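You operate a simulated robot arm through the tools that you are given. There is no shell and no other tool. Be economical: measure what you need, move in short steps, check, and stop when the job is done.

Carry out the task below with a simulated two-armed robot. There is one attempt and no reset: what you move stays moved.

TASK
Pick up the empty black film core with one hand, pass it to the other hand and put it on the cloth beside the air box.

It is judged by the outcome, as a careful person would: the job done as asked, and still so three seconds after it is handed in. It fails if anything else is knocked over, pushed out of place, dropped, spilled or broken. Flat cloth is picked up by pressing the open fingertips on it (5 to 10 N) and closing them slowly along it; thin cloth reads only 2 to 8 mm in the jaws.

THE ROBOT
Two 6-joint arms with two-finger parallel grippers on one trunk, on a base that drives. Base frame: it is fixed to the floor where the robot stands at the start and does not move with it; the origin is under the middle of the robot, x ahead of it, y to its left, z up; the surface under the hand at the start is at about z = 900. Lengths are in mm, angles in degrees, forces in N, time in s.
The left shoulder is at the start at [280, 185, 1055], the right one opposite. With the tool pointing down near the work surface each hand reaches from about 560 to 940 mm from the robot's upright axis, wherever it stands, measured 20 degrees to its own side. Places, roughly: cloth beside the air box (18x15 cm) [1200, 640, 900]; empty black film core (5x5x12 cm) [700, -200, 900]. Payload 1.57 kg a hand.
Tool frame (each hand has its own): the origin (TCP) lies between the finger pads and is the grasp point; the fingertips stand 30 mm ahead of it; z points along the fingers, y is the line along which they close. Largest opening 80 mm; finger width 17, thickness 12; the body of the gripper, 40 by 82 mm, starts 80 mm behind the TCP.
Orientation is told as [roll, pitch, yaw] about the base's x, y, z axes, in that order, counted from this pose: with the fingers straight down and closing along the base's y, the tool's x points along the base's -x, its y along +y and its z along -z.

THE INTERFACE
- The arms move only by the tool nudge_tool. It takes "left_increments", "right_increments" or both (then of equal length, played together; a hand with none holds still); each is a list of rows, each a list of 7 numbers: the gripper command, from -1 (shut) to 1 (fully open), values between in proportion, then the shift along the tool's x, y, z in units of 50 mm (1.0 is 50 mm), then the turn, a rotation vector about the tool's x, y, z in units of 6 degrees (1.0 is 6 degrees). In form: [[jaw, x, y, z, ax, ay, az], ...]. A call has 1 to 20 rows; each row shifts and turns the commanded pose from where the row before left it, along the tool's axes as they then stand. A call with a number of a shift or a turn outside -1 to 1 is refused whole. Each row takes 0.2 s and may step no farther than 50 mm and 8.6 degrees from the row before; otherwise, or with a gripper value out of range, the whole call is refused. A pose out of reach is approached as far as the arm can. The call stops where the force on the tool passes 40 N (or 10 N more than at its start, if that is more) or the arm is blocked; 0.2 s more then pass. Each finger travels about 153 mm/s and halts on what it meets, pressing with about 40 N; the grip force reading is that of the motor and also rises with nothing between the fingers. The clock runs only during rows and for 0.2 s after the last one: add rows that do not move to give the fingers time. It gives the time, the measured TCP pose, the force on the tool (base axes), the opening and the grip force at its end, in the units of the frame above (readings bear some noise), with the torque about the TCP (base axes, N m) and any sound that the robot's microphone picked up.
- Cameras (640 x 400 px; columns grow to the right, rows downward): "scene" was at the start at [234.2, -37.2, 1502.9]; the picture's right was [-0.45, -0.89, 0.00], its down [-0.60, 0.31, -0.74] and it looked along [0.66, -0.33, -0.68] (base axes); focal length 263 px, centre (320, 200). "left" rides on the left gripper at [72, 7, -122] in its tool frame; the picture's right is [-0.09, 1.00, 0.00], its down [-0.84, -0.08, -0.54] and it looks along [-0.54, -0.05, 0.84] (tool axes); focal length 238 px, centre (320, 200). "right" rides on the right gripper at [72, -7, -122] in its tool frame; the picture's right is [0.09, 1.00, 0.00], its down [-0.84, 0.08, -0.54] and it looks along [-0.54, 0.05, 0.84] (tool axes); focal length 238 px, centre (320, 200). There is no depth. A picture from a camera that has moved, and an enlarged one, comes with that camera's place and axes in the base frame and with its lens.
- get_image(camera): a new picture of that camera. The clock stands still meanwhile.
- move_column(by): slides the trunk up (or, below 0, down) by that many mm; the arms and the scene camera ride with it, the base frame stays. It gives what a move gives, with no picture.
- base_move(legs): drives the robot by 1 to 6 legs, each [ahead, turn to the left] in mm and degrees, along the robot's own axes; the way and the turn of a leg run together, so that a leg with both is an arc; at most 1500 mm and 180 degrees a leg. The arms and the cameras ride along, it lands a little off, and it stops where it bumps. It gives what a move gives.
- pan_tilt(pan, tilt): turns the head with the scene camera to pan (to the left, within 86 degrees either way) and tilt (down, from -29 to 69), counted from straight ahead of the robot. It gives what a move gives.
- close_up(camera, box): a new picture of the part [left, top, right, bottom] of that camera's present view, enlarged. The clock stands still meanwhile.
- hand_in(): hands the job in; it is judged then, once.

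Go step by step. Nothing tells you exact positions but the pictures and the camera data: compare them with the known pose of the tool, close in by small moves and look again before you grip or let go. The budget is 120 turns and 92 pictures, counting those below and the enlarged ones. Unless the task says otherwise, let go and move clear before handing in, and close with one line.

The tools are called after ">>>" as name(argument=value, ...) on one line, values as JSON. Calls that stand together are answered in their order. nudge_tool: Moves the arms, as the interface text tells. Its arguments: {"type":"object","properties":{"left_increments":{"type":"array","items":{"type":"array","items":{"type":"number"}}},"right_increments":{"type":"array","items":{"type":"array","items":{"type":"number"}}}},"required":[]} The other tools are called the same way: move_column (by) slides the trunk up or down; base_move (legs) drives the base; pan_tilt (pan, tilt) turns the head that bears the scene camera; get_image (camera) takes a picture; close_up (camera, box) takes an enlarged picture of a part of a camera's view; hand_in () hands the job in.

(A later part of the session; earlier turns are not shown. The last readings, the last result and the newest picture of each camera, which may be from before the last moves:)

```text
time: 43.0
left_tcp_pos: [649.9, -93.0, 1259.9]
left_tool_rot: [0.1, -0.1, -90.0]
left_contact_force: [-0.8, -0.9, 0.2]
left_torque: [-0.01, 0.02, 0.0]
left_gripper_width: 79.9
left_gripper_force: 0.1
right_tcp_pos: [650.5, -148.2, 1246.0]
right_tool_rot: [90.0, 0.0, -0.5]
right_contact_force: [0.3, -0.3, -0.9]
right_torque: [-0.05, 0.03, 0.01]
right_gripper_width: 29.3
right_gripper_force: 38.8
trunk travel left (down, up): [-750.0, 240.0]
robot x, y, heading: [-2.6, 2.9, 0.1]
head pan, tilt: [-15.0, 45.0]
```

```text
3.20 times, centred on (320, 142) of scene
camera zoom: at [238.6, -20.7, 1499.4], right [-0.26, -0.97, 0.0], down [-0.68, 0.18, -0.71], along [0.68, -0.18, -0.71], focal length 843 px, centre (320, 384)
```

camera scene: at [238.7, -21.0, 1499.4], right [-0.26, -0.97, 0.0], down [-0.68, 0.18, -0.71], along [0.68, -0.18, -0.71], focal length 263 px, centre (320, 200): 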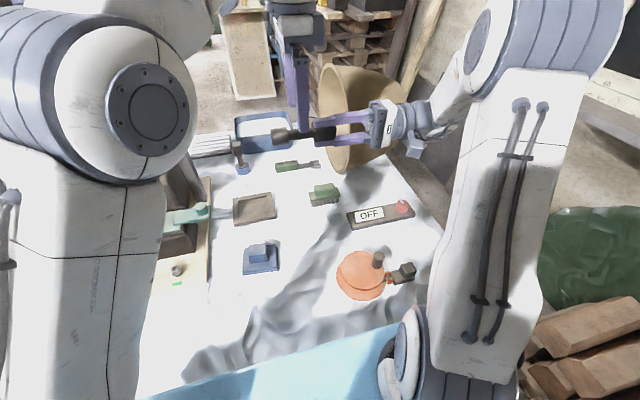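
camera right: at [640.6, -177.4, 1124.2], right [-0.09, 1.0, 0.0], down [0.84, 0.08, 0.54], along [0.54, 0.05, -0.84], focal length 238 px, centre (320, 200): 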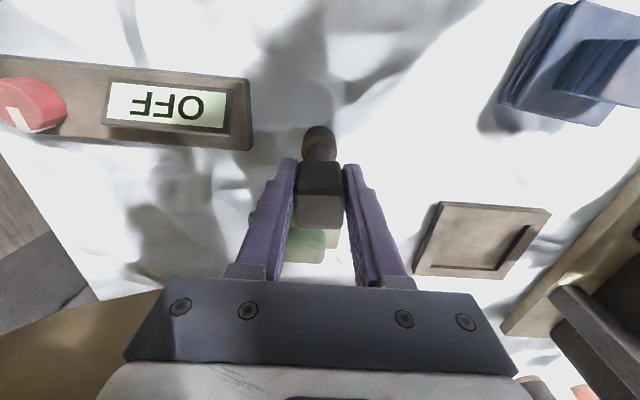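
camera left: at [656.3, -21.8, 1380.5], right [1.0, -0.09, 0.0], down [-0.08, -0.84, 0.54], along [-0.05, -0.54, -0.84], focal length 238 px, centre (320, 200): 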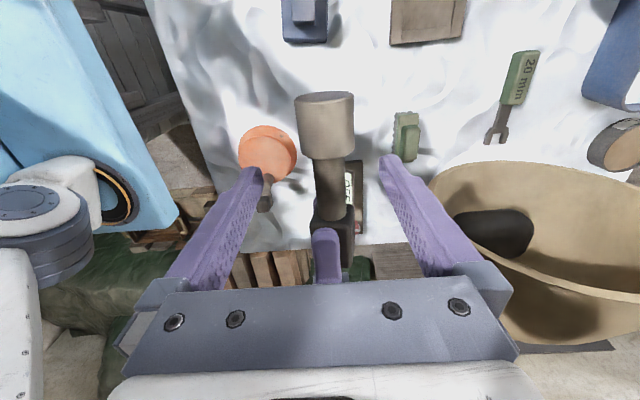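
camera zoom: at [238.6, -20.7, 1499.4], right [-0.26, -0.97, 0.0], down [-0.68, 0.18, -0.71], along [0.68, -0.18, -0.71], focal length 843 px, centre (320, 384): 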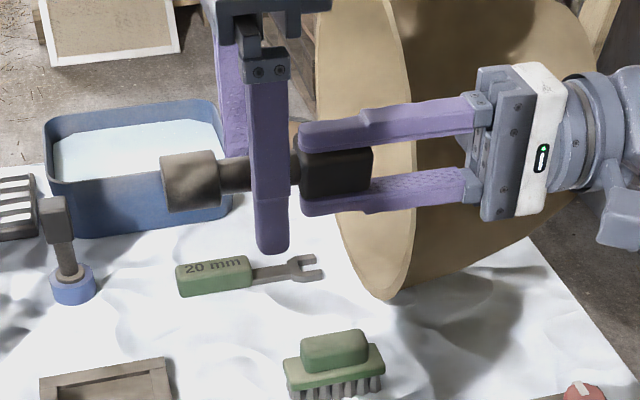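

The geometry is right and clear of the right fingers. I close the left hand in steps and check forces.

>>> nudge_tool(left_increments=[[0.4, 0, 0, 0, 0, 0, 0], [0, 0, 0, 0, 0, 0, 0], [-0.25, 0, 0, 0, 0, 0, 0], [-0.4, 0, 0, 0, 0, 0, 0], [-0.5, 0, 0, 0, 0, 0, 0], [-0.6, 0, 0, 0, 0, 0, 0], [-1, 0, 0, 0, 0, 0, 0], [-1, 0, 0, 0, 0, 0, 0]])

>>> close_up(camera="scene", box=[220, 80, 420, 205])

```text
time: 44.8
left_tcp_pos: [652.1, -93.1, 1259.6]
left_tool_rot: [0.3, -0.1, -89.8]
left_contact_force: [26.6, 1.1, -0.3]
left_torque: [-0.05, -0.42, 0.66]
left_gripper_width: 18.7
left_gripper_force: 33.1
right_tcp_pos: [648.0, -150.1, 1245.8]
right_tool_rot: [89.9, 0.2, -0.2]
right_contact_force: [-27.0, -1.8, -1.4]
right_torque: [-0.01, 0.08, 0.87]
right_gripper_width: 29.5
right_gripper_force: 38.8
trunk travel left (down, up): [-750.0, 240.0]
robot x, y, heading: [2.2, -1.1, -0.0]
head pan, tilt: [-15.0, 45.0]
```

```text
3.20 times, centred on (320, 142) of scene
camera zoom: at [238.6, -20.7, 1499.4], right [-0.26, -0.97, 0.0], down [-0.68, 0.18, -0.71], along [0.68, -0.18, -0.71], focal length 843 px, centre (320, 384)
```

zoom: 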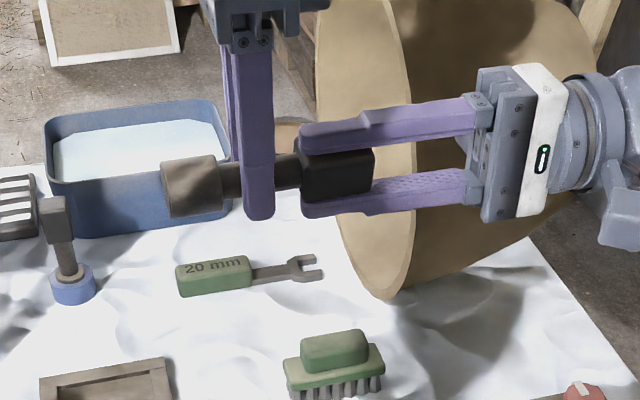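

The left grips the stem (18.7 mm) but with a 27 N side load, so I shift the left hand about 4 mm toward +x to relieve it before letting go with the right.

>>> nudge_tool(left_increments=[[-1, 0, 0.05, 0, 0, 0, 0], [-1, 0, 0, 0, 0, 0, 0]])

```text
time: 45.4
left_tcp_pos: [651.9, -92.8, 1259.6]
left_tool_rot: [0.2, 0.1, -90.1]
left_contact_force: [21.2, 2.1, -1.2]
left_torque: [0.07, -0.3, 0.48]
left_gripper_width: 18.9
left_gripper_force: 33.3
right_tcp_pos: [648.6, -148.8, 1246.7]
right_tool_rot: [90.0, 0.1, -0.3]
right_contact_force: [-22.2, -1.6, 1.8]
right_torque: [0.04, -0.02, 0.72]
right_gripper_width: 29.3
right_gripper_force: 39.1
trunk travel left (down, up): [-750.0, 240.0]
robot x, y, heading: [-3.6, -1.2, 0.0]
head pan, tilt: [-15.0, 45.0]
```

>>> nudge_tool(left_increments=[[-1, 0, 0.1, 0, 0, 0, 0], [-1, 0, 0, 0, 0, 0, 0]])

```text
time: 46.0
left_tcp_pos: [655.5, -94.4, 1260.4]
left_tool_rot: [-0.3, 0.1, -90.1]
left_contact_force: [-3.1, 4.5, -1.3]
left_torque: [-0.11, -0.01, 0.32]
left_gripper_width: 18.7
left_gripper_force: 32.8
right_tcp_pos: [650.6, -150.1, 1245.6]
right_tool_rot: [89.9, 0.0, -0.9]
right_contact_force: [3.6, -5.7, 1.8]
right_torque: [0.31, 0.02, -0.55]
right_gripper_width: 29.4
right_gripper_force: 38.8
trunk travel left (down, up): [-750.0, 240.0]
robot x, y, heading: [-1.4, 2.4, -0.1]
head pan, tilt: [-15.0, 45.0]
```

The load is now nearly zero. I open the right hand slowly and look.

>>> nudge_tool(right_increments=[[-0.2, 0, 0, 0, 0, 0, 0], [-0.1, 0, 0, 0, 0, 0, 0], [0.1, 0, 0, 0, 0, 0, 0], [0.5, 0, 0, 0, 0, 0, 0], [1, 0, 0, 0, 0, 0, 0], [1, 0, 0, 0, 0, 0, 0]])

>>> close_up(camera="scene", box=[220, 80, 420, 205])

```text
time: 47.4
left_tcp_pos: [657.6, -94.0, 1260.8]
left_tool_rot: [0.0, 0.0, -90.1]
left_contact_force: [-0.5, -0.1, -0.1]
left_torque: [0.02, -0.03, 0.0]
left_gripper_width: 18.2
left_gripper_force: 32.7
right_tcp_pos: [650.5, -149.7, 1245.8]
right_tool_rot: [90.1, 0.1, -0.5]
right_contact_force: [-0.2, -0.8, -0.1]
right_torque: [0.0, -0.01, -0.01]
right_gripper_width: 80.2
right_gripper_force: 0.0
trunk travel left (down, up): [-750.0, 240.0]
robot x, y, heading: [-0.9, 3.2, 0.1]
head pan, tilt: [-15.0, 45.0]
```

```text
3.20 times, centred on (320, 142) of scene
camera zoom: at [238.6, -20.7, 1499.4], right [-0.26, -0.97, 0.0], down [-0.68, 0.18, -0.71], along [0.68, -0.18, -0.71], focal length 843 px, centre (320, 384)
```

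zoom: 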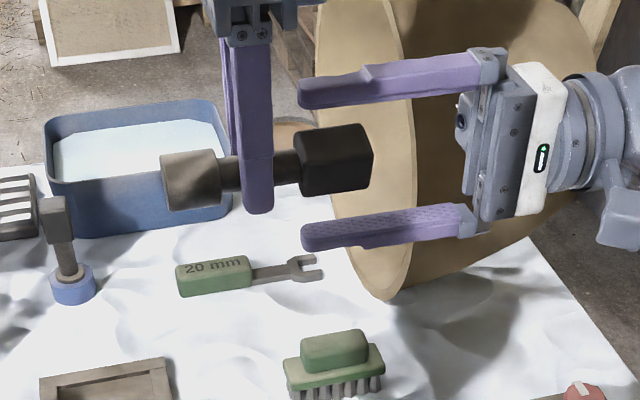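

The left hand holds the core alone. I withdraw the right hand sideways, point it down again, and park it.

>>> nudge_tool(right_increments=[[1, 0, 0, -0.6, 0, 0, 0], [1, 0, 0, -0.6, 0, 0, 0], [1, 0, 0, -0.6, 0, 0, 0], [1, 0.3, 0, -0.5, 0, 0, 0], [1, 0.4, 0, 0, 1, 0, 0], [1, 0.4, 0, 0, 1, 0, 0], [1, 0.4, 0, 0, 1, 0, 0], [1, 0.4, 0, 0, 1, 0, 0], [1, 0.4, 0, 0, 1, 0, 0], [1, 0, 0, 0, 1, 0, 0], [1, 0, 0, 0, 1, 0, 0], [1, 0, 0, 0, 1, 0, 0], [1, 0, 0, 0, 1, 0, 0], [1, 0, 0, 0, 1, 0, 0], [1, 0, 0, 0, 1, 0, 0], [1, 0, 0, 0, 1, 0, 0], [1, 0, 0, 0, 1, 0, 0], [1, 0, 0, 0, 1, 0, 0], [1, 0, 0, 0, 1, 0, 0]])

>>> pan_tilt(pan=20, tilt=65)

>>> get_image(camera="scene")

>>> pan_tilt(pan=-86, tilt=50)

>>> get_image(camera="scene")

```text
time: 51.4
left_tcp_pos: [657.0, -91.7, 1260.6]
left_tool_rot: [0.0, 0.0, -90.0]
left_contact_force: [-0.2, 0.8, 0.3]
left_torque: [-0.01, 0.02, -0.01]
left_gripper_width: 18.6
left_gripper_force: 32.1
right_tcp_pos: [534.9, -233.0, 1225.7]
right_tool_rot: [-0.2, 0.1, -0.5]
right_contact_force: [0.0, 0.2, -0.1]
right_torque: [0.01, -0.02, -0.01]
right_gripper_width: 80.0
right_gripper_force: 0.0
right hand out of reach, approached as far as the arm can: row 3, 4
trunk travel left (down, up): [-750.0, 240.0]
robot x, y, heading: [-1.2, -2.9, 0.0]
head pan, tilt: [-15.0, 45.0]
```

```text
time: 52.4
left_tcp_pos: [656.3, -92.8, 1259.4]
left_tool_rot: [0.0, 0.0, -90.0]
left_contact_force: [0.3, 0.2, -0.5]
left_torque: [-0.02, 0.0, -0.02]
left_gripper_width: 18.6
left_gripper_force: 32.9
right_tcp_pos: [535.1, -232.9, 1224.8]
right_tool_rot: [0.0, 0.1, -0.5]
right_contact_force: [-0.9, -1.2, 0.0]
right_torque: [-0.02, 0.01, -0.01]
right_gripper_width: 80.0
right_gripper_force: 0.1
trunk travel left (down, up): [-750.0, 240.0]
robot x, y, heading: [4.2, -2.5, 0.0]
head pan, tilt: [20.0, 65.0]
```

```text
58 pictures are left
camera scene: at [217.1, 21.1, 1474.4], right [0.34, -0.94, 0.0], down [-0.85, -0.31, -0.42], along [0.4, 0.14, -0.91], focal length 263 px, centre (320, 200)
```

scene: 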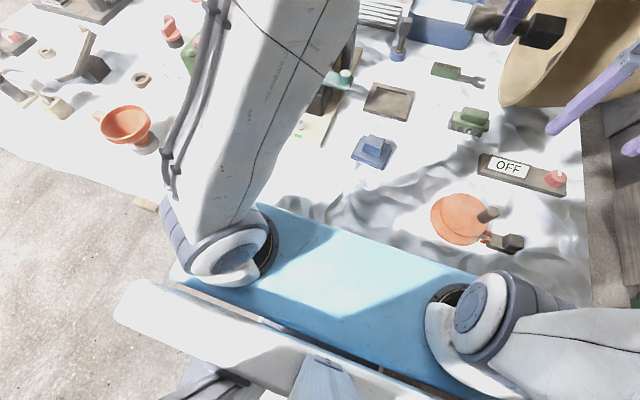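

```text
time: 54.3
left_tcp_pos: [657.1, -93.5, 1257.9]
left_tool_rot: [0.0, 0.1, -90.0]
left_contact_force: [0.0, -0.9, -0.5]
left_torque: [-0.02, -0.02, 0.0]
left_gripper_width: 18.3
left_gripper_force: 33.2
right_tcp_pos: [536.6, -232.4, 1224.6]
right_tool_rot: [0.0, 0.1, -0.4]
right_contact_force: [0.4, 0.2, 0.4]
right_torque: [0.0, -0.02, -0.04]
right_gripper_width: 79.8
right_gripper_force: 0.0
trunk travel left (down, up): [-750.0, 240.0]
robot x, y, heading: [-0.2, -1.6, -0.3]
head pan, tilt: [-85.9, 50.0]
```

```text
57 pictures are left
camera scene: at [165.5, -76.5, 1492.5], right [-1.0, -0.07, 0.0], down [-0.05, 0.76, -0.64], along [0.05, -0.64, -0.77], focal length 263 px, centre (320, 200)
```

scene: 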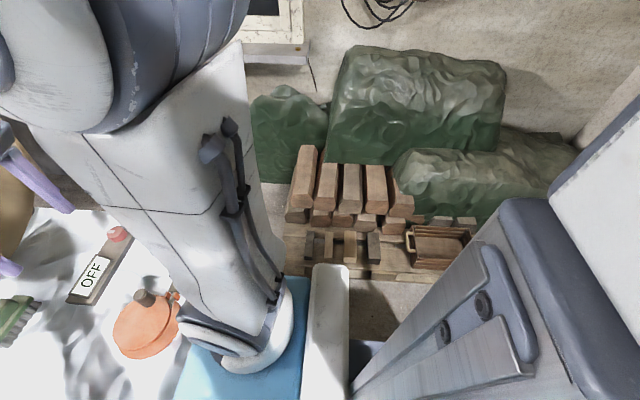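

The core is safely in the left hand. The table seems to run from about x = 330 to 1400, and the cloth is near its far edge, so I probably need to drive around; I survey first.

>>> nudge_tool(left_increments=[[-1, 0.8, 0, 0, 0, 0, 0], [-1, 0.8, 0, 0, 0, 0, 0], [-1, 0.8, -0.3, 0, 0, 0, 0], [-1, 0.8, -0.3, 0, 0, 0, 0], [-1, 0.8, -0.3, 0, 0, 0, 0], [-1, 0, 0, 0, 0, 0, 0]])

>>> move_column(by=235)

>>> pan_tilt(pan=35, tilt=30)

>>> get_image(camera="scene")

>>> pan_tilt(pan=86, tilt=35)

>>> get_image(camera="scene")

>>> pan_tilt(pan=5, tilt=25)

>>> get_image(camera="scene")

```text
time: 55.7
left_tcp_pos: [613.0, 104.3, 1262.5]
left_tool_rot: [0.1, 0.0, -90.1]
left_contact_force: [-0.2, 0.1, -0.2]
left_torque: [0.01, 0.01, 0.03]
left_gripper_width: 18.5
left_gripper_force: 33.1
right_tcp_pos: [535.9, -231.9, 1225.0]
right_tool_rot: [0.0, 0.1, -0.5]
right_contact_force: [0.1, 0.0, 0.2]
right_torque: [-0.02, -0.04, -0.03]
right_gripper_width: 79.9
right_gripper_force: 0.1
trunk travel left (down, up): [-750.0, 240.0]
robot x, y, heading: [-2.8, 1.1, -0.2]
head pan, tilt: [-85.9, 50.0]
```

```text
time: 58.1
left_tcp_pos: [612.5, 104.5, 1498.7]
left_tool_rot: [0.0, 0.0, -90.0]
left_contact_force: [0.4, 0.8, -1.8]
left_torque: [0.01, 0.02, 0.0]
left_gripper_width: 18.6
left_gripper_force: 33.3
right_tcp_pos: [533.9, -232.1, 1460.9]
right_tool_rot: [0.0, 0.1, -0.5]
right_contact_force: [0.3, 0.6, 0.1]
right_torque: [0.02, 0.03, 0.0]
right_gripper_width: 80.2
right_gripper_force: 0.1
trunk travel left (down, up): [-985.0, 5.0]
robot x, y, heading: [-2.6, 2.5, 0.1]
head pan, tilt: [-85.9, 50.0]
```

```text
time: 60.1
left_tcp_pos: [613.0, 105.6, 1497.0]
left_tool_rot: [0.0, 0.0, -89.9]
left_contact_force: [0.1, 0.2, -0.7]
left_torque: [-0.02, 0.0, 0.0]
left_gripper_width: 18.5
left_gripper_force: 33.4
right_tcp_pos: [535.7, -232.5, 1460.6]
right_tool_rot: [0.0, 0.1, -0.5]
right_contact_force: [0.1, 0.2, -0.6]
right_torque: [0.01, 0.01, 0.03]
right_gripper_width: 80.0
right_gripper_force: 0.1
trunk travel left (down, up): [-985.0, 5.0]
robot x, y, heading: [-1.2, -0.1, -0.1]
head pan, tilt: [35.0, 30.0]
```

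```text
56 pictures are left
camera scene: at [234.2, 52.2, 1757.0], right [0.57, -0.82, 0.0], down [-0.41, -0.29, -0.87], along [0.71, 0.5, -0.5], focal length 263 px, centre (320, 200)
```

scene: 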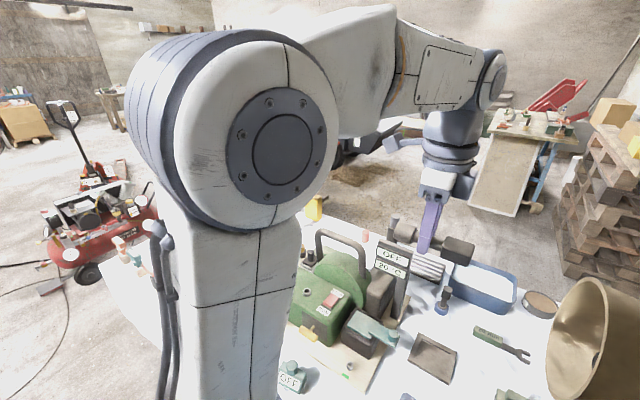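

```text
time: 61.3
left_tcp_pos: [613.6, 105.1, 1497.5]
left_tool_rot: [0.0, 0.0, -90.0]
left_contact_force: [0.7, 0.1, -1.2]
left_torque: [0.02, -0.02, 0.02]
left_gripper_width: 18.5
left_gripper_force: 32.2
right_tcp_pos: [535.8, -232.4, 1460.8]
right_tool_rot: [0.0, 0.1, -0.5]
right_contact_force: [-0.1, 0.2, 0.1]
right_torque: [-0.01, -0.01, 0.0]
right_gripper_width: 80.2
right_gripper_force: 0.0
trunk travel left (down, up): [-985.0, 5.0]
robot x, y, heading: [2.2, 2.5, 0.1]
head pan, tilt: [85.9, 35.0]
```

```text
55 pictures are left
camera scene: at [166.4, 88.2, 1749.2], right [1.0, -0.07, 0.0], down [-0.04, -0.57, -0.82], along [0.06, 0.82, -0.57], focal length 263 px, centre (320, 200)
```

scene: 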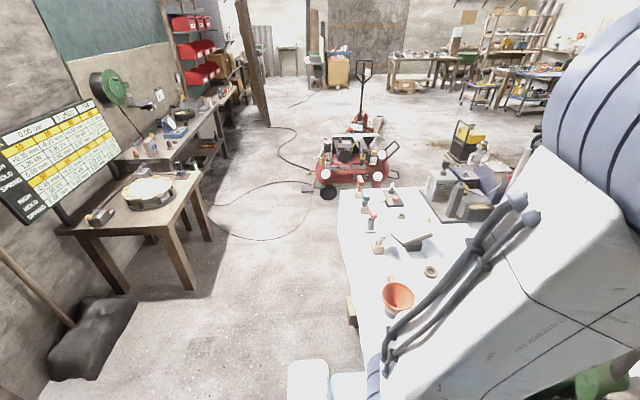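

```text
time: 62.9
left_tcp_pos: [614.2, 104.8, 1497.1]
left_tool_rot: [0.0, 0.0, -90.0]
left_contact_force: [-0.6, 0.2, -1.1]
left_torque: [-0.03, -0.02, 0.01]
left_gripper_width: 18.5
left_gripper_force: 33.2
right_tcp_pos: [535.8, -233.3, 1460.7]
right_tool_rot: [0.1, 0.1, -0.4]
right_contact_force: [0.0, 0.1, -0.8]
right_torque: [-0.01, 0.01, -0.01]
right_gripper_width: 80.2
right_gripper_force: 0.0
trunk travel left (down, up): [-985.0, 5.0]
robot x, y, heading: [-1.8, 4.8, 0.3]
head pan, tilt: [5.0, 25.0]
```

```text
54 pictures are left
camera scene: at [251.8, 8.5, 1765.0], right [0.09, -1.0, 0.0], down [-0.42, -0.04, -0.91], along [0.9, 0.08, -0.42], focal length 263 px, centre (320, 200)
```

scene: 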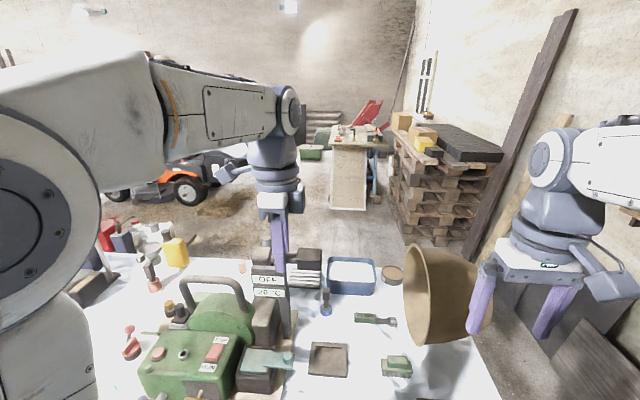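

The far side and left side of the table look open. I zoom in toward where the cloth should be.

>>> pan_tilt(pan=30, tilt=40)

>>> close_up(camera="scene", box=[250, 110, 460, 240])

>>> pan_tilt(pan=10, tilt=30)

>>> close_up(camera="scene", box=[80, 160, 350, 330])

```text
time: 63.8
left_tcp_pos: [612.7, 104.7, 1497.4]
left_tool_rot: [0.0, 0.0, -90.0]
left_contact_force: [-0.2, 0.4, -0.4]
left_torque: [0.02, 0.0, 0.0]
left_gripper_width: 18.4
left_gripper_force: 33.1
right_tcp_pos: [534.9, -232.3, 1460.4]
right_tool_rot: [-0.1, 0.1, -0.5]
right_contact_force: [-0.1, 0.4, -0.6]
right_torque: [-0.01, 0.03, -0.01]
right_gripper_width: 79.7
right_gripper_force: 0.1
trunk travel left (down, up): [-985.0, 5.0]
robot x, y, heading: [2.5, 2.4, 0.2]
head pan, tilt: [30.0, 40.0]
```

```text
3.05 times, centred on (355, 175) of scene
camera zoom: at [233.7, 42.8, 1741.7], right [0.5, -0.87, 0.0], down [-0.56, -0.32, -0.77], along [0.66, 0.38, -0.64], focal length 803 px, centre (213, 276)
```

zoom: 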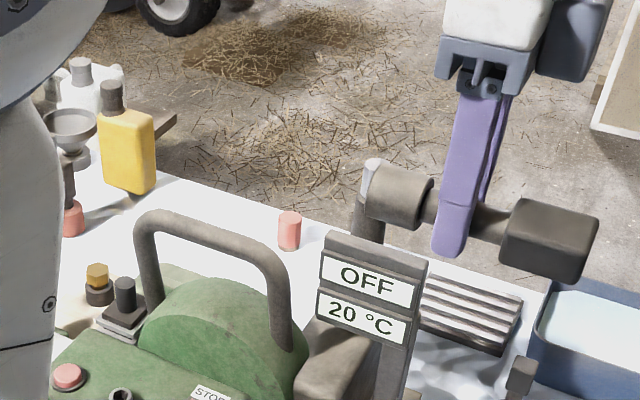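

```text
time: 64.6
left_tcp_pos: [613.2, 104.0, 1498.3]
left_tool_rot: [0.0, 0.0, -90.0]
left_contact_force: [0.1, -1.2, -0.7]
left_torque: [-0.02, 0.01, 0.0]
left_gripper_width: 18.7
left_gripper_force: 32.9
right_tcp_pos: [534.9, -232.6, 1460.2]
right_tool_rot: [0.0, 0.0, -0.5]
right_contact_force: [-0.6, -0.9, -0.1]
right_torque: [-0.02, 0.04, 0.06]
right_gripper_width: 80.0
right_gripper_force: 0.0
trunk travel left (down, up): [-985.0, 5.0]
robot x, y, heading: [1.2, 2.2, 0.1]
head pan, tilt: [10.0, 30.0]
```

```text
2.35 times, centred on (215, 245) of scene
camera zoom: at [249.1, 16.2, 1757.0], right [0.17, -0.98, 0.0], down [-0.49, -0.09, -0.87], along [0.85, 0.15, -0.5], focal length 620 px, centre (567, 94)
```

zoom: 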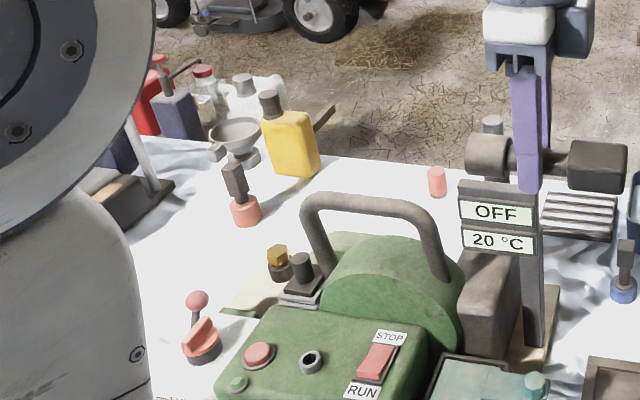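

The cloth lies near the far edge of the table, white on white or hidden behind the green machine, so I'll drive round the table's left end. I back off first, turn left and go along the near side.

>>> base_move(legs=[[-310, 0], [0, 90], [1430, 0]])

>>> pan_tilt(pan=-30, tilt=35)

>>> get_image(camera="scene")

>>> pan_tilt(pan=15, tilt=40)

>>> get_image(camera="scene")

```text
time: 77.2
left_tcp_pos: [-453.4, 2031.5, 1496.9]
left_tool_rot: [0.0, 0.0, 1.3]
left_contact_force: [0.4, 0.6, -0.1]
left_torque: [0.01, -0.01, -0.03]
left_gripper_width: 18.6
left_gripper_force: 32.2
right_tcp_pos: [-115.7, 1960.7, 1460.1]
right_tool_rot: [-0.1, 0.0, 90.7]
right_contact_force: [0.0, -0.7, 0.0]
right_torque: [-0.03, 0.0, -0.01]
right_gripper_width: 80.3
right_gripper_force: 0.1
trunk travel left (down, up): [-985.0, 5.0]
robot x, y, heading: [-337.4, 1419.3, 91.2]
head pan, tilt: [10.0, 30.0]
```

```text
time: 78.3
left_tcp_pos: [-455.3, 2031.3, 1496.9]
left_tool_rot: [0.0, 0.0, 1.3]
left_contact_force: [-0.8, -0.7, -0.5]
left_torque: [0.02, -0.01, 0.02]
left_gripper_width: 18.2
left_gripper_force: 33.0
right_tcp_pos: [-115.9, 1961.8, 1459.9]
right_tool_rot: [0.0, 0.1, 90.8]
right_contact_force: [-0.6, 0.7, 0.2]
right_torque: [-0.02, -0.01, 0.0]
right_gripper_width: 79.9
right_gripper_force: 0.0
trunk travel left (down, up): [-985.0, 5.0]
robot x, y, heading: [-334.2, 1420.9, 91.6]
head pan, tilt: [-30.0, 35.0]
```

```text
51 pictures are left
camera scene: at [-296.7, 1657.9, 1749.2], right [0.88, -0.48, 0.0], down [-0.27, -0.5, -0.82], along [0.39, 0.72, -0.57], focal length 263 px, centre (320, 200)
```

scene: 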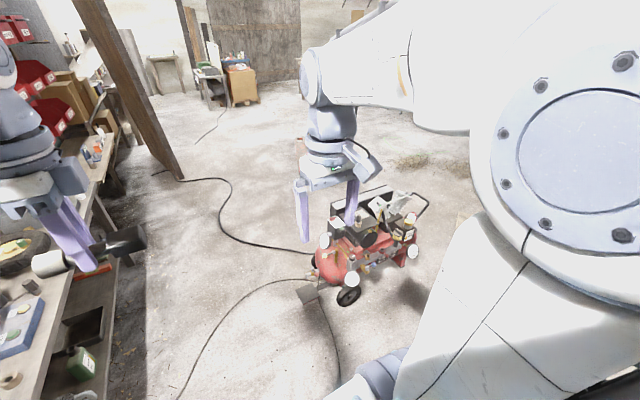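

```text
time: 79.4
left_tcp_pos: [-453.6, 2031.5, 1498.1]
left_tool_rot: [0.0, 0.0, 1.3]
left_contact_force: [0.0, 0.5, -0.6]
left_torque: [0.0, -0.04, 0.0]
left_gripper_width: 18.8
left_gripper_force: 32.9
right_tcp_pos: [-114.6, 1960.8, 1460.6]
right_tool_rot: [0.0, 0.1, 90.9]
right_contact_force: [0.6, 0.6, 0.6]
right_torque: [0.0, 0.03, 0.0]
right_gripper_width: 80.1
right_gripper_force: 0.1
trunk travel left (down, up): [-985.0, 5.0]
robot x, y, heading: [-337.8, 1420.1, 91.4]
head pan, tilt: [15.0, 40.0]
```

```text
50 pictures are left
camera scene: at [-362.7, 1662.2, 1741.7], right [0.96, 0.28, 0.0], down [0.18, -0.62, -0.77], along [-0.21, 0.74, -0.64], focal length 263 px, centre (320, 200)
```

scene: 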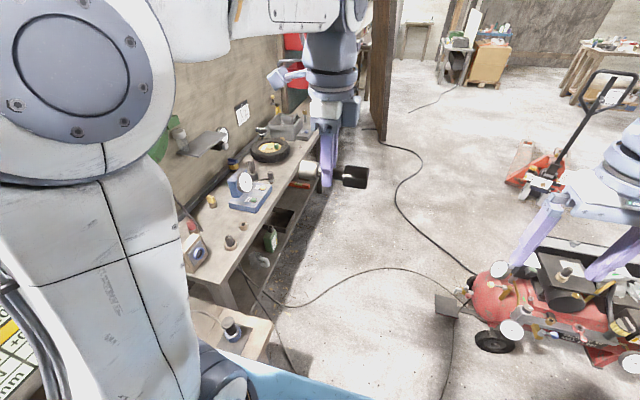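

The compressor stands near [450–1000, 2650], leaving a lane of about 1.1 m past the table's end. I look at that lane's floor.

>>> pan_tilt(pan=-50, tilt=60)

>>> get_image(camera="scene")

>>> get_image(camera="right")

```text
time: 80.8
left_tcp_pos: [-453.4, 2030.6, 1497.2]
left_tool_rot: [-0.1, 0.0, 1.4]
left_contact_force: [0.9, -1.2, -0.7]
left_torque: [0.0, 0.01, 0.02]
left_gripper_width: 18.7
left_gripper_force: 32.9
right_tcp_pos: [-114.6, 1961.2, 1460.4]
right_tool_rot: [-0.1, 0.1, 90.8]
right_contact_force: [-0.3, 0.2, 0.9]
right_torque: [0.01, -0.01, 0.01]
right_gripper_width: 79.9
right_gripper_force: 0.1
trunk travel left (down, up): [-985.0, 5.0]
robot x, y, heading: [-336.5, 1422.0, 91.3]
head pan, tilt: [-50.0, 60.0]
```

```text
49 pictures are left
camera scene: at [-288.8, 1624.7, 1715.0], right [0.66, -0.75, 0.0], down [-0.65, -0.57, -0.5], along [0.38, 0.33, -0.87], focal length 263 px, centre (320, 200)
```

scene: 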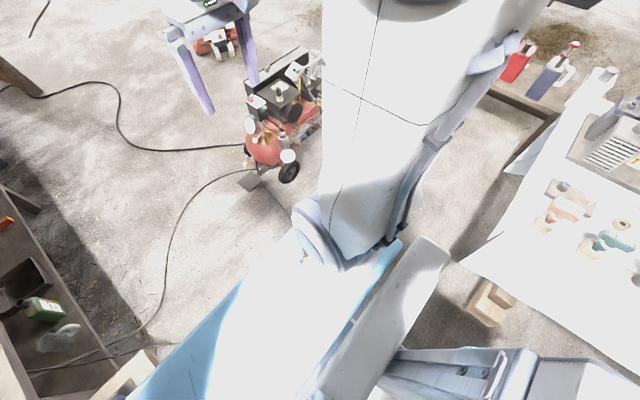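

```text
48 pictures are left
camera right: at [-107.6, 1888.3, 1580.8], right [-0.99, -0.11, 0.0], down [-0.09, 0.84, 0.54], along [-0.06, 0.54, -0.84], focal length 238 px, centre (320, 200)
```

right: 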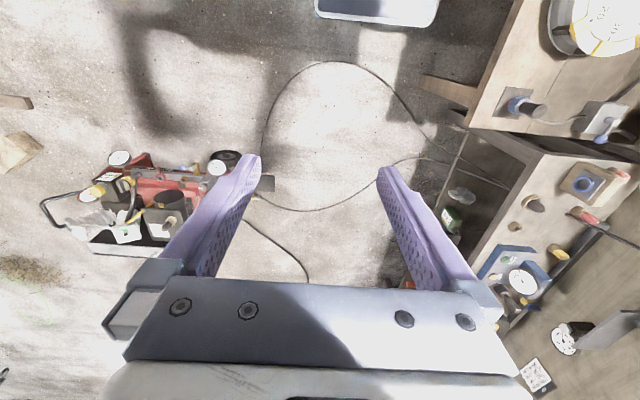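

The hose loop bottoms near [-149, 1957] and [78, 2104], and the table corner is near [250, 1455]. I'll thread between them with a diagonal path and then run along the table's end.

>>> base_move(legs=[[0, -55.6], [617, 0]])

>>> get_image(camera="scene")

```text
time: 83.3
left_tcp_pos: [31.8, 1916.8, 1498.2]
left_tool_rot: [0.0, 0.0, -45.9]
left_contact_force: [0.2, -0.4, -1.4]
left_torque: [0.0, -0.01, -0.02]
left_gripper_width: 18.5
left_gripper_force: 33.0
right_tcp_pos: [210.4, 1620.1, 1459.9]
right_tool_rot: [0.0, 0.1, 43.6]
right_contact_force: [0.4, 0.0, 0.1]
right_torque: [-0.01, -0.02, 0.0]
right_gripper_width: 79.7
right_gripper_force: 0.0
trunk travel left (down, up): [-985.0, 5.0]
robot x, y, heading: [-336.7, 1410.0, 44.8]
head pan, tilt: [-50.0, 60.0]
stopped in leg 1: the robot was blocked; the commanded pose is now the measured one
```

```text
47 pictures are left
camera scene: at [-154.6, 1520.2, 1714.8], right [-0.09, -1.0, 0.0], down [-0.86, 0.08, -0.5], along [0.5, -0.05, -0.87], focal length 263 px, centre (320, 200)
```

scene: 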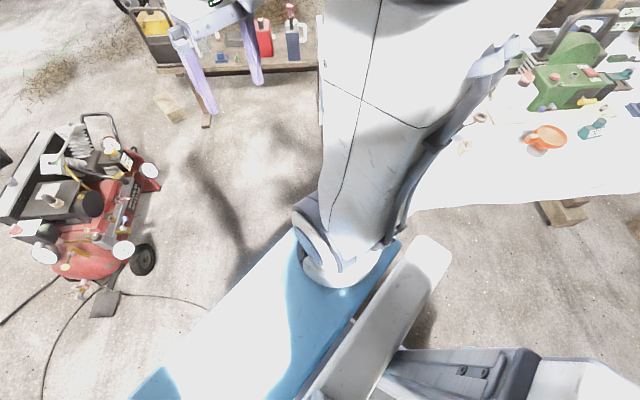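

Something blocked the turn. I look to the robot's left and right sides to find what it touches.

>>> pan_tilt(pan=60, tilt=60)

>>> get_image(camera="scene")

>>> pan_tilt(pan=-86, tilt=60)

>>> get_image(camera="scene")

```text
time: 85.2
left_tcp_pos: [30.4, 1915.8, 1496.7]
left_tool_rot: [0.1, 0.1, -45.9]
left_contact_force: [0.3, 0.6, -1.2]
left_torque: [-0.03, -0.01, 0.0]
left_gripper_width: 18.5
left_gripper_force: 32.6
right_tcp_pos: [209.4, 1619.7, 1460.7]
right_tool_rot: [0.0, 0.2, 43.6]
right_contact_force: [0.4, -1.2, 0.1]
right_torque: [0.01, 0.01, 0.0]
right_gripper_width: 80.0
right_gripper_force: 0.0
trunk travel left (down, up): [-985.0, 5.0]
robot x, y, heading: [-331.7, 1412.5, 44.9]
head pan, tilt: [60.0, 60.0]
```

```text
46 pictures are left
camera scene: at [-238.3, 1589.4, 1714.9], right [0.97, 0.26, 0.0], down [0.22, -0.84, -0.5], along [-0.13, 0.48, -0.87], focal length 263 px, centre (320, 200)
```

scene: 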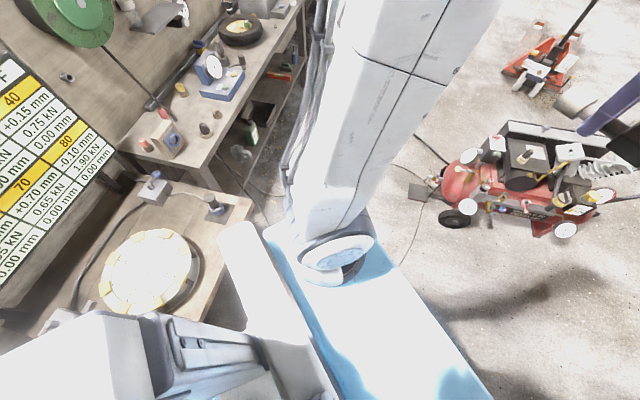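

```text
time: 87.5
left_tcp_pos: [32.1, 1915.4, 1498.3]
left_tool_rot: [0.1, 0.0, -45.9]
left_contact_force: [-0.1, 0.4, 0.7]
left_torque: [0.01, -0.01, -0.02]
left_gripper_width: 18.5
left_gripper_force: 32.7
right_tcp_pos: [210.5, 1618.6, 1460.9]
right_tool_rot: [0.0, 0.1, 43.5]
right_contact_force: [-0.3, -0.4, -1.1]
right_torque: [0.0, 0.01, 0.04]
right_gripper_width: 80.0
right_gripper_force: 0.1
trunk travel left (down, up): [-985.0, 5.0]
robot x, y, heading: [-335.5, 1411.5, 45.0]
head pan, tilt: [-85.9, 60.0]
```

```text
45 pictures are left
camera scene: at [-170.9, 1481.2, 1714.9], right [-0.66, -0.75, 0.0], down [-0.65, 0.57, -0.5], along [0.38, -0.33, -0.87], focal length 263 px, centre (320, 200)
```

scene: 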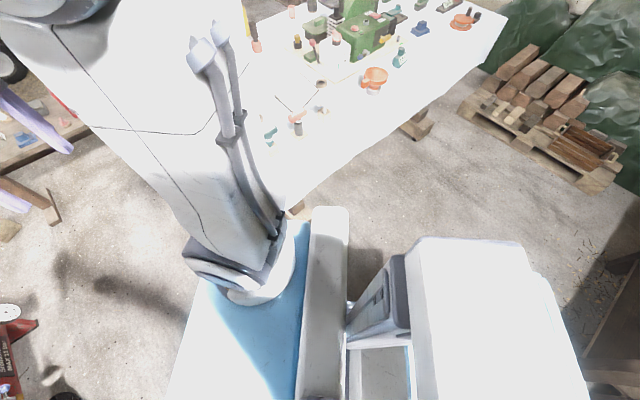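

The left flank touches the wooden bench's edge (x ≈ -640). I go straight ahead a bit to clear it, then turn slightly and pass the corner.

>>> base_move(legs=[[150, 0], [0, -4], [710, 0]])

>>> pan_tilt(pan=0, tilt=50)

>>> get_image(camera="scene")

```text
time: 92.8
left_tcp_pos: [711.1, 2476.2, 1497.6]
left_tool_rot: [0.1, 0.0, -49.3]
left_contact_force: [0.6, 0.1, 0.7]
left_torque: [0.0, -0.01, 0.0]
left_gripper_width: 18.6
left_gripper_force: 32.9
right_tcp_pos: [872.7, 2169.0, 1459.2]
right_tool_rot: [0.0, 0.2, 40.2]
right_contact_force: [-0.1, 0.2, 0.8]
right_torque: [0.01, 0.02, 0.01]
right_gripper_width: 80.1
right_gripper_force: 0.1
trunk travel left (down, up): [-985.0, 5.0]
robot x, y, heading: [315.7, 1991.8, 41.4]
head pan, tilt: [-85.9, 60.0]
```

```text
time: 94.4
left_tcp_pos: [709.8, 2474.9, 1497.4]
left_tool_rot: [0.2, -0.1, -49.3]
left_contact_force: [0.4, 0.4, -1.2]
left_torque: [-0.04, -0.01, 0.0]
left_gripper_width: 18.4
left_gripper_force: 32.8
right_tcp_pos: [872.0, 2169.2, 1459.9]
right_tool_rot: [0.0, 0.2, 40.2]
right_contact_force: [0.7, -0.3, 0.5]
right_torque: [0.0, 0.03, 0.0]
right_gripper_width: 80.1
right_gripper_force: 0.0
trunk travel left (down, up): [-985.0, 5.0]
robot x, y, heading: [315.3, 1994.9, 41.2]
head pan, tilt: [0.0, 50.0]
```

```text
44 pictures are left
camera scene: at [494.2, 2151.0, 1727.5], right [0.66, -0.75, 0.0], down [-0.58, -0.5, -0.64], along [0.48, 0.42, -0.77], focal length 263 px, centre (320, 200)
```

scene: 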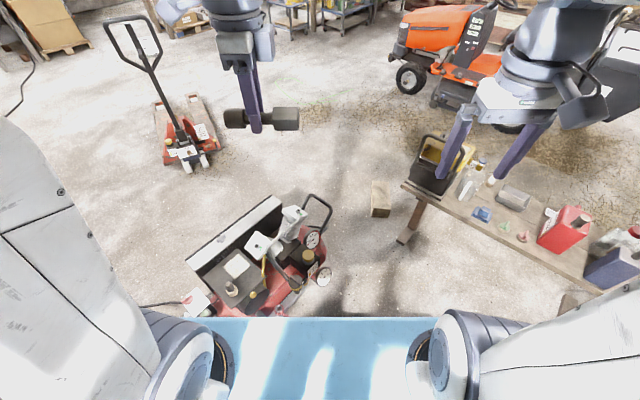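

A low bench stands beyond the table's far-left corner (x ≈ 1600–1850, y ≈ 1400–2450). I'll advance between the table and the compressor, then look again before going round the bench.

>>> base_move(legs=[[0, -39], [700, 0]])

>>> pan_tilt(pan=10, tilt=50)

>>> get_image(camera="scene")

```text
time: 100.0
left_tcp_pos: [1619.5, 2158.8, 1498.3]
left_tool_rot: [0.1, 0.0, -88.0]
left_contact_force: [0.0, -0.6, -0.4]
left_torque: [0.03, 0.02, 0.0]
left_gripper_width: 18.3
left_gripper_force: 32.9
right_tcp_pos: [1553.2, 1818.4, 1459.8]
right_tool_rot: [-0.1, 0.1, 1.6]
right_contact_force: [0.8, 0.1, -0.6]
right_torque: [0.03, -0.01, -0.02]
right_gripper_width: 80.2
right_gripper_force: 0.1
trunk travel left (down, up): [-985.0, 5.0]
robot x, y, heading: [1013.5, 2027.4, 2.5]
head pan, tilt: [0.0, 50.0]
```

```text
time: 100.8
left_tcp_pos: [1620.9, 2159.3, 1496.6]
left_tool_rot: [0.1, 0.0, -87.9]
left_contact_force: [-0.5, -0.5, -0.4]
left_torque: [-0.01, 0.0, 0.02]
left_gripper_width: 18.5
left_gripper_force: 33.3
right_tcp_pos: [1555.4, 1819.2, 1459.7]
right_tool_rot: [0.0, 0.2, 1.6]
right_contact_force: [0.3, 0.0, 0.0]
right_torque: [0.01, 0.02, -0.01]
right_gripper_width: 80.1
right_gripper_force: 0.1
trunk travel left (down, up): [-985.0, 5.0]
robot x, y, heading: [1008.9, 2029.8, 2.5]
head pan, tilt: [10.0, 50.0]
```

```text
43 pictures are left
camera scene: at [1245.8, 2054.1, 1727.5], right [0.22, -0.98, 0.0], down [-0.75, -0.17, -0.64], along [0.63, 0.14, -0.77], focal length 263 px, centre (320, 200)
```

scene: 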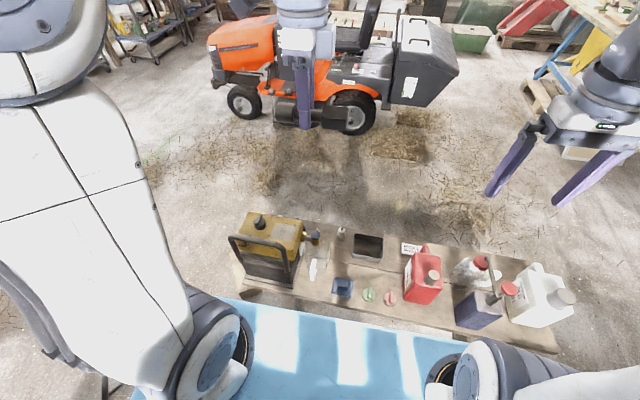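

The gap between compressor and bench looks tight, so before choosing a way round I look at the table from here to find the air box and the cloth.

>>> pan_tilt(pan=-75, tilt=35)

>>> get_image(camera="scene")

>>> pan_tilt(pan=-55, tilt=35)

>>> get_image(camera="scene")

```text
time: 102.3
left_tcp_pos: [1620.1, 2158.2, 1498.1]
left_tool_rot: [0.1, -0.1, -87.9]
left_contact_force: [-0.2, 0.1, -1.1]
left_torque: [0.0, 0.01, 0.02]
left_gripper_width: 18.2
left_gripper_force: 32.8
right_tcp_pos: [1553.2, 1818.1, 1460.8]
right_tool_rot: [0.0, 0.1, 1.5]
right_contact_force: [-1.1, 0.6, -0.4]
right_torque: [0.0, -0.01, -0.02]
right_gripper_width: 80.0
right_gripper_force: 0.0
trunk travel left (down, up): [-985.0, 5.0]
robot x, y, heading: [1006.0, 2026.7, 2.8]
head pan, tilt: [-75.0, 35.0]
```

```text
42 pictures are left
camera scene: at [1197.4, 1953.5, 1749.2], right [-0.95, -0.3, 0.0], down [-0.17, 0.55, -0.82], along [0.25, -0.78, -0.57], focal length 263 px, centre (320, 200)
```

scene: 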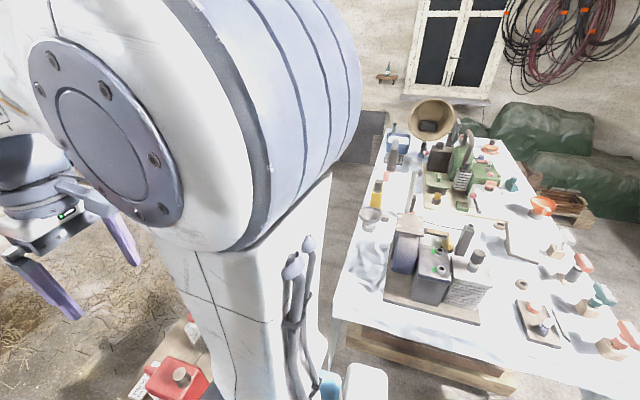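

```text
time: 103.2
left_tcp_pos: [1619.5, 2158.3, 1497.3]
left_tool_rot: [0.1, 0.0, -87.9]
left_contact_force: [0.3, 0.3, -0.2]
left_torque: [0.01, 0.01, 0.04]
left_gripper_width: 18.3
left_gripper_force: 32.8
right_tcp_pos: [1555.4, 1819.6, 1459.6]
right_tool_rot: [-0.1, 0.1, 1.6]
right_contact_force: [-0.2, -0.1, 0.6]
right_torque: [0.03, -0.01, 0.0]
right_gripper_width: 80.0
right_gripper_force: 0.1
trunk travel left (down, up): [-985.0, 5.0]
robot x, y, heading: [1007.8, 2029.9, 2.7]
head pan, tilt: [-55.0, 35.0]
```

```text
41 pictures are left
camera scene: at [1224.4, 1967.6, 1749.2], right [-0.79, -0.61, 0.0], down [-0.35, 0.45, -0.82], along [0.5, -0.65, -0.57], focal length 263 px, centre (320, 200)
```

scene: 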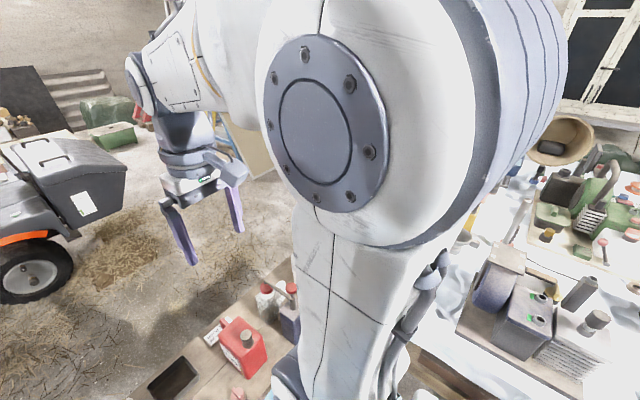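

>>> pan_tilt(pan=-80, tilt=35)

>>> close_up(camera="scene", box=[280, 90, 480, 215])

>>> close_up(camera="scene", box=[280, 180, 480, 305])

```text
time: 104.1
left_tcp_pos: [1620.7, 2158.7, 1498.2]
left_tool_rot: [0.1, 0.0, -88.0]
left_contact_force: [0.5, 0.1, -1.8]
left_torque: [-0.01, 0.01, 0.0]
left_gripper_width: 18.2
left_gripper_force: 32.5
right_tcp_pos: [1555.2, 1818.5, 1459.9]
right_tool_rot: [0.0, 0.2, 1.6]
right_contact_force: [0.1, 0.2, 0.5]
right_torque: [-0.01, -0.03, -0.03]
right_gripper_width: 80.0
right_gripper_force: 0.1
trunk travel left (down, up): [-985.0, 5.0]
robot x, y, heading: [1010.2, 2028.1, 2.7]
head pan, tilt: [-80.0, 35.0]
```

```text
3.20 times, centred on (380, 152) of scene
camera zoom: at [1190.0, 1951.4, 1749.2], right [-0.98, -0.22, 0.0], down [-0.13, 0.56, -0.82], along [0.18, -0.8, -0.57], focal length 843 px, centre (128, 352)
```

zoom: 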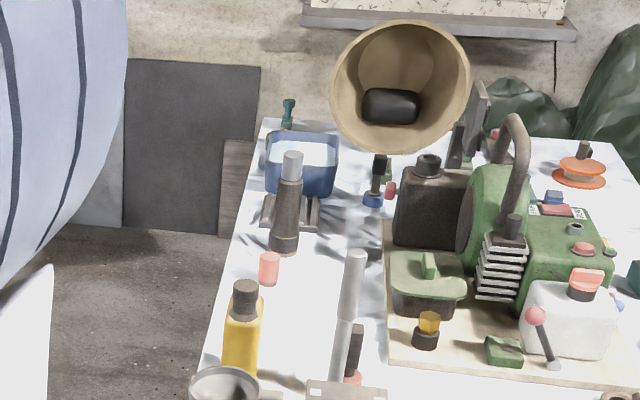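

```text
3.20 times, centred on (380, 242) of scene
camera zoom: at [1190.0, 1951.4, 1749.2], right [-0.98, -0.22, 0.0], down [-0.13, 0.56, -0.82], along [0.18, -0.8, -0.57], focal length 843 px, centre (128, 64)
```

zoom: 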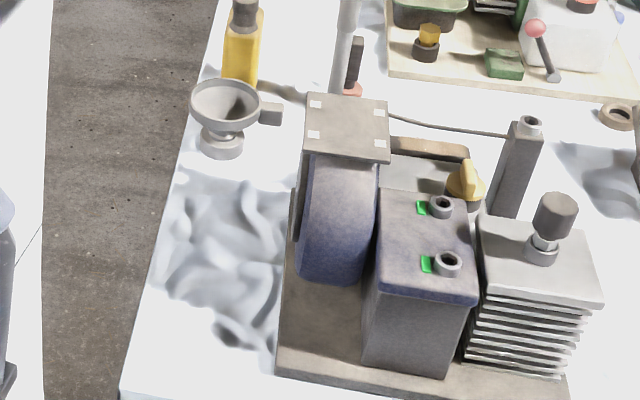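

>>> close_up(camera="scene", box=[340, 150, 440, 212])

>>> get_image(camera="right")

```text
6.40 times, centred on (390, 181) of scene
camera zoom: at [1190.0, 1951.4, 1749.2], right [-0.98, -0.22, 0.0], down [-0.13, 0.56, -0.82], along [0.18, -0.8, -0.57], focal length 1686 px, centre (-128, 322)
```

zoom: 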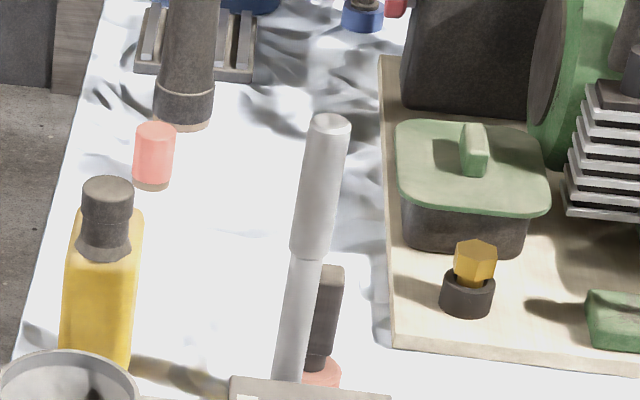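

```text
37 pictures are left
camera right: at [1482.5, 1809.4, 1580.7], right [-0.12, 0.99, 0.0], down [0.84, 0.1, 0.54], along [0.54, 0.06, -0.84], focal length 238 px, centre (320, 200)
```

right: 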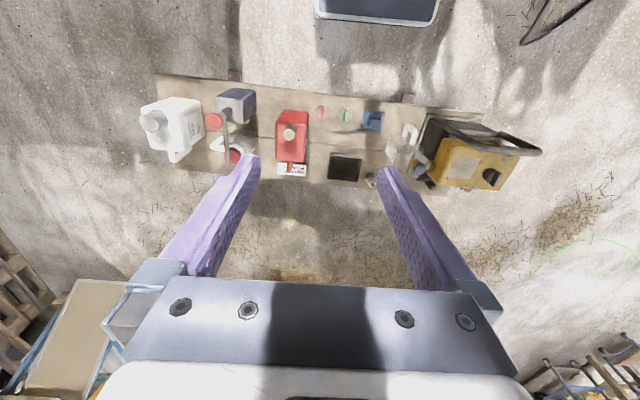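

The box with the green lid and wing knob is the air box; the free white cloth beside it lies at about [1200, 640], so I must reach the far side of the table. I turn left to judge the gap between the compressor and the bench.

>>> base_move(legs=[[0, 58]])

>>> pan_tilt(pan=0, tilt=55)

>>> get_image(camera="scene")

```text
time: 107.0
left_tcp_pos: [1224.7, 2613.4, 1498.8]
left_tool_rot: [0.1, 0.1, -30.2]
left_contact_force: [1.3, 0.0, -1.0]
left_torque: [0.02, 0.0, 0.01]
left_gripper_width: 18.6
left_gripper_force: 33.2
right_tcp_pos: [1478.0, 2376.7, 1460.5]
right_tool_rot: [0.0, 0.1, 59.3]
right_contact_force: [-0.3, -0.1, -0.2]
right_torque: [0.03, 0.01, 0.01]
right_gripper_width: 80.2
right_gripper_force: 0.1
trunk travel left (down, up): [-985.0, 5.0]
robot x, y, heading: [1008.9, 2031.7, 60.5]
head pan, tilt: [-80.0, 35.0]
```

```text
time: 108.6
left_tcp_pos: [1226.2, 2615.4, 1498.3]
left_tool_rot: [0.1, 0.0, -30.1]
left_contact_force: [0.0, -0.2, -0.9]
left_torque: [-0.02, -0.02, -0.05]
left_gripper_width: 18.5
left_gripper_force: 32.8
right_tcp_pos: [1479.9, 2376.0, 1461.1]
right_tool_rot: [0.0, 0.1, 59.2]
right_contact_force: [0.6, -0.1, -0.2]
right_torque: [0.02, 0.0, -0.03]
right_gripper_width: 79.9
right_gripper_force: 0.1
trunk travel left (down, up): [-985.0, 5.0]
robot x, y, heading: [1010.7, 2031.2, 60.4]
head pan, tilt: [0.0, 55.0]
```

```text
36 pictures are left
camera scene: at [1125.4, 2232.2, 1721.0], right [0.87, -0.49, 0.0], down [-0.4, -0.71, -0.57], along [0.28, 0.5, -0.82], focal length 263 px, centre (320, 200)
```

scene: 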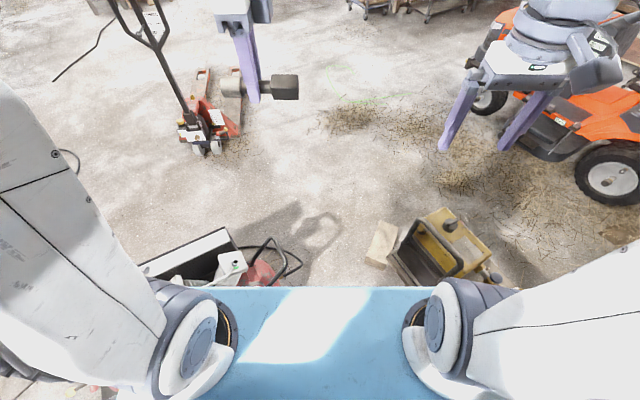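

That gap is only about 0.4 m, too narrow. The clear way is around the compressor's west and north sides, then past the bench to the far side; I drive back west first.

>>> base_move(legs=[[0, 119.5], [1190, 0]])

>>> pan_tilt(pan=-50, tilt=50)

>>> get_image(camera="scene")

```text
time: 119.6
left_tcp_pos: [-781.0, 1904.8, 1496.2]
left_tool_rot: [0.1, 0.0, 90.1]
left_contact_force: [0.1, -0.1, -0.7]
left_torque: [0.01, 0.02, 0.0]
left_gripper_width: 18.4
left_gripper_force: 32.6
right_tcp_pos: [-704.0, 2243.2, 1460.6]
right_tool_rot: [0.0, 0.1, 179.6]
right_contact_force: [-0.1, 0.3, 0.2]
right_torque: [0.0, 0.0, 0.01]
right_gripper_width: 80.0
right_gripper_force: 0.0
trunk travel left (down, up): [-985.0, 5.0]
robot x, y, heading: [-169.1, 2011.6, -179.1]
head pan, tilt: [0.0, 55.0]
```

```text
time: 120.7
left_tcp_pos: [-780.6, 1903.9, 1497.5]
left_tool_rot: [0.0, 0.0, 90.2]
left_contact_force: [-0.4, 0.0, -0.8]
left_torque: [0.01, 0.0, -0.02]
left_gripper_width: 18.6
left_gripper_force: 33.5
right_tcp_pos: [-705.3, 2243.5, 1460.1]
right_tool_rot: [0.0, 0.1, 179.6]
right_contact_force: [-0.8, 0.2, -0.1]
right_torque: [-0.01, 0.0, 0.02]
right_gripper_width: 80.1
right_gripper_force: 0.0
trunk travel left (down, up): [-985.0, 5.0]
robot x, y, heading: [-171.1, 2013.8, -179.0]
head pan, tilt: [-50.0, 50.0]
```

```text
35 pictures are left
camera scene: at [-378.7, 2070.5, 1727.5], right [0.76, 0.65, 0.0], down [0.5, -0.58, -0.64], along [-0.42, 0.49, -0.77], focal length 263 px, centre (320, 200)
```

scene: 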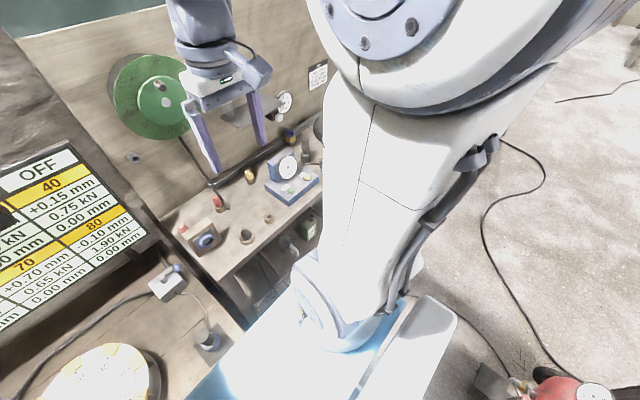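

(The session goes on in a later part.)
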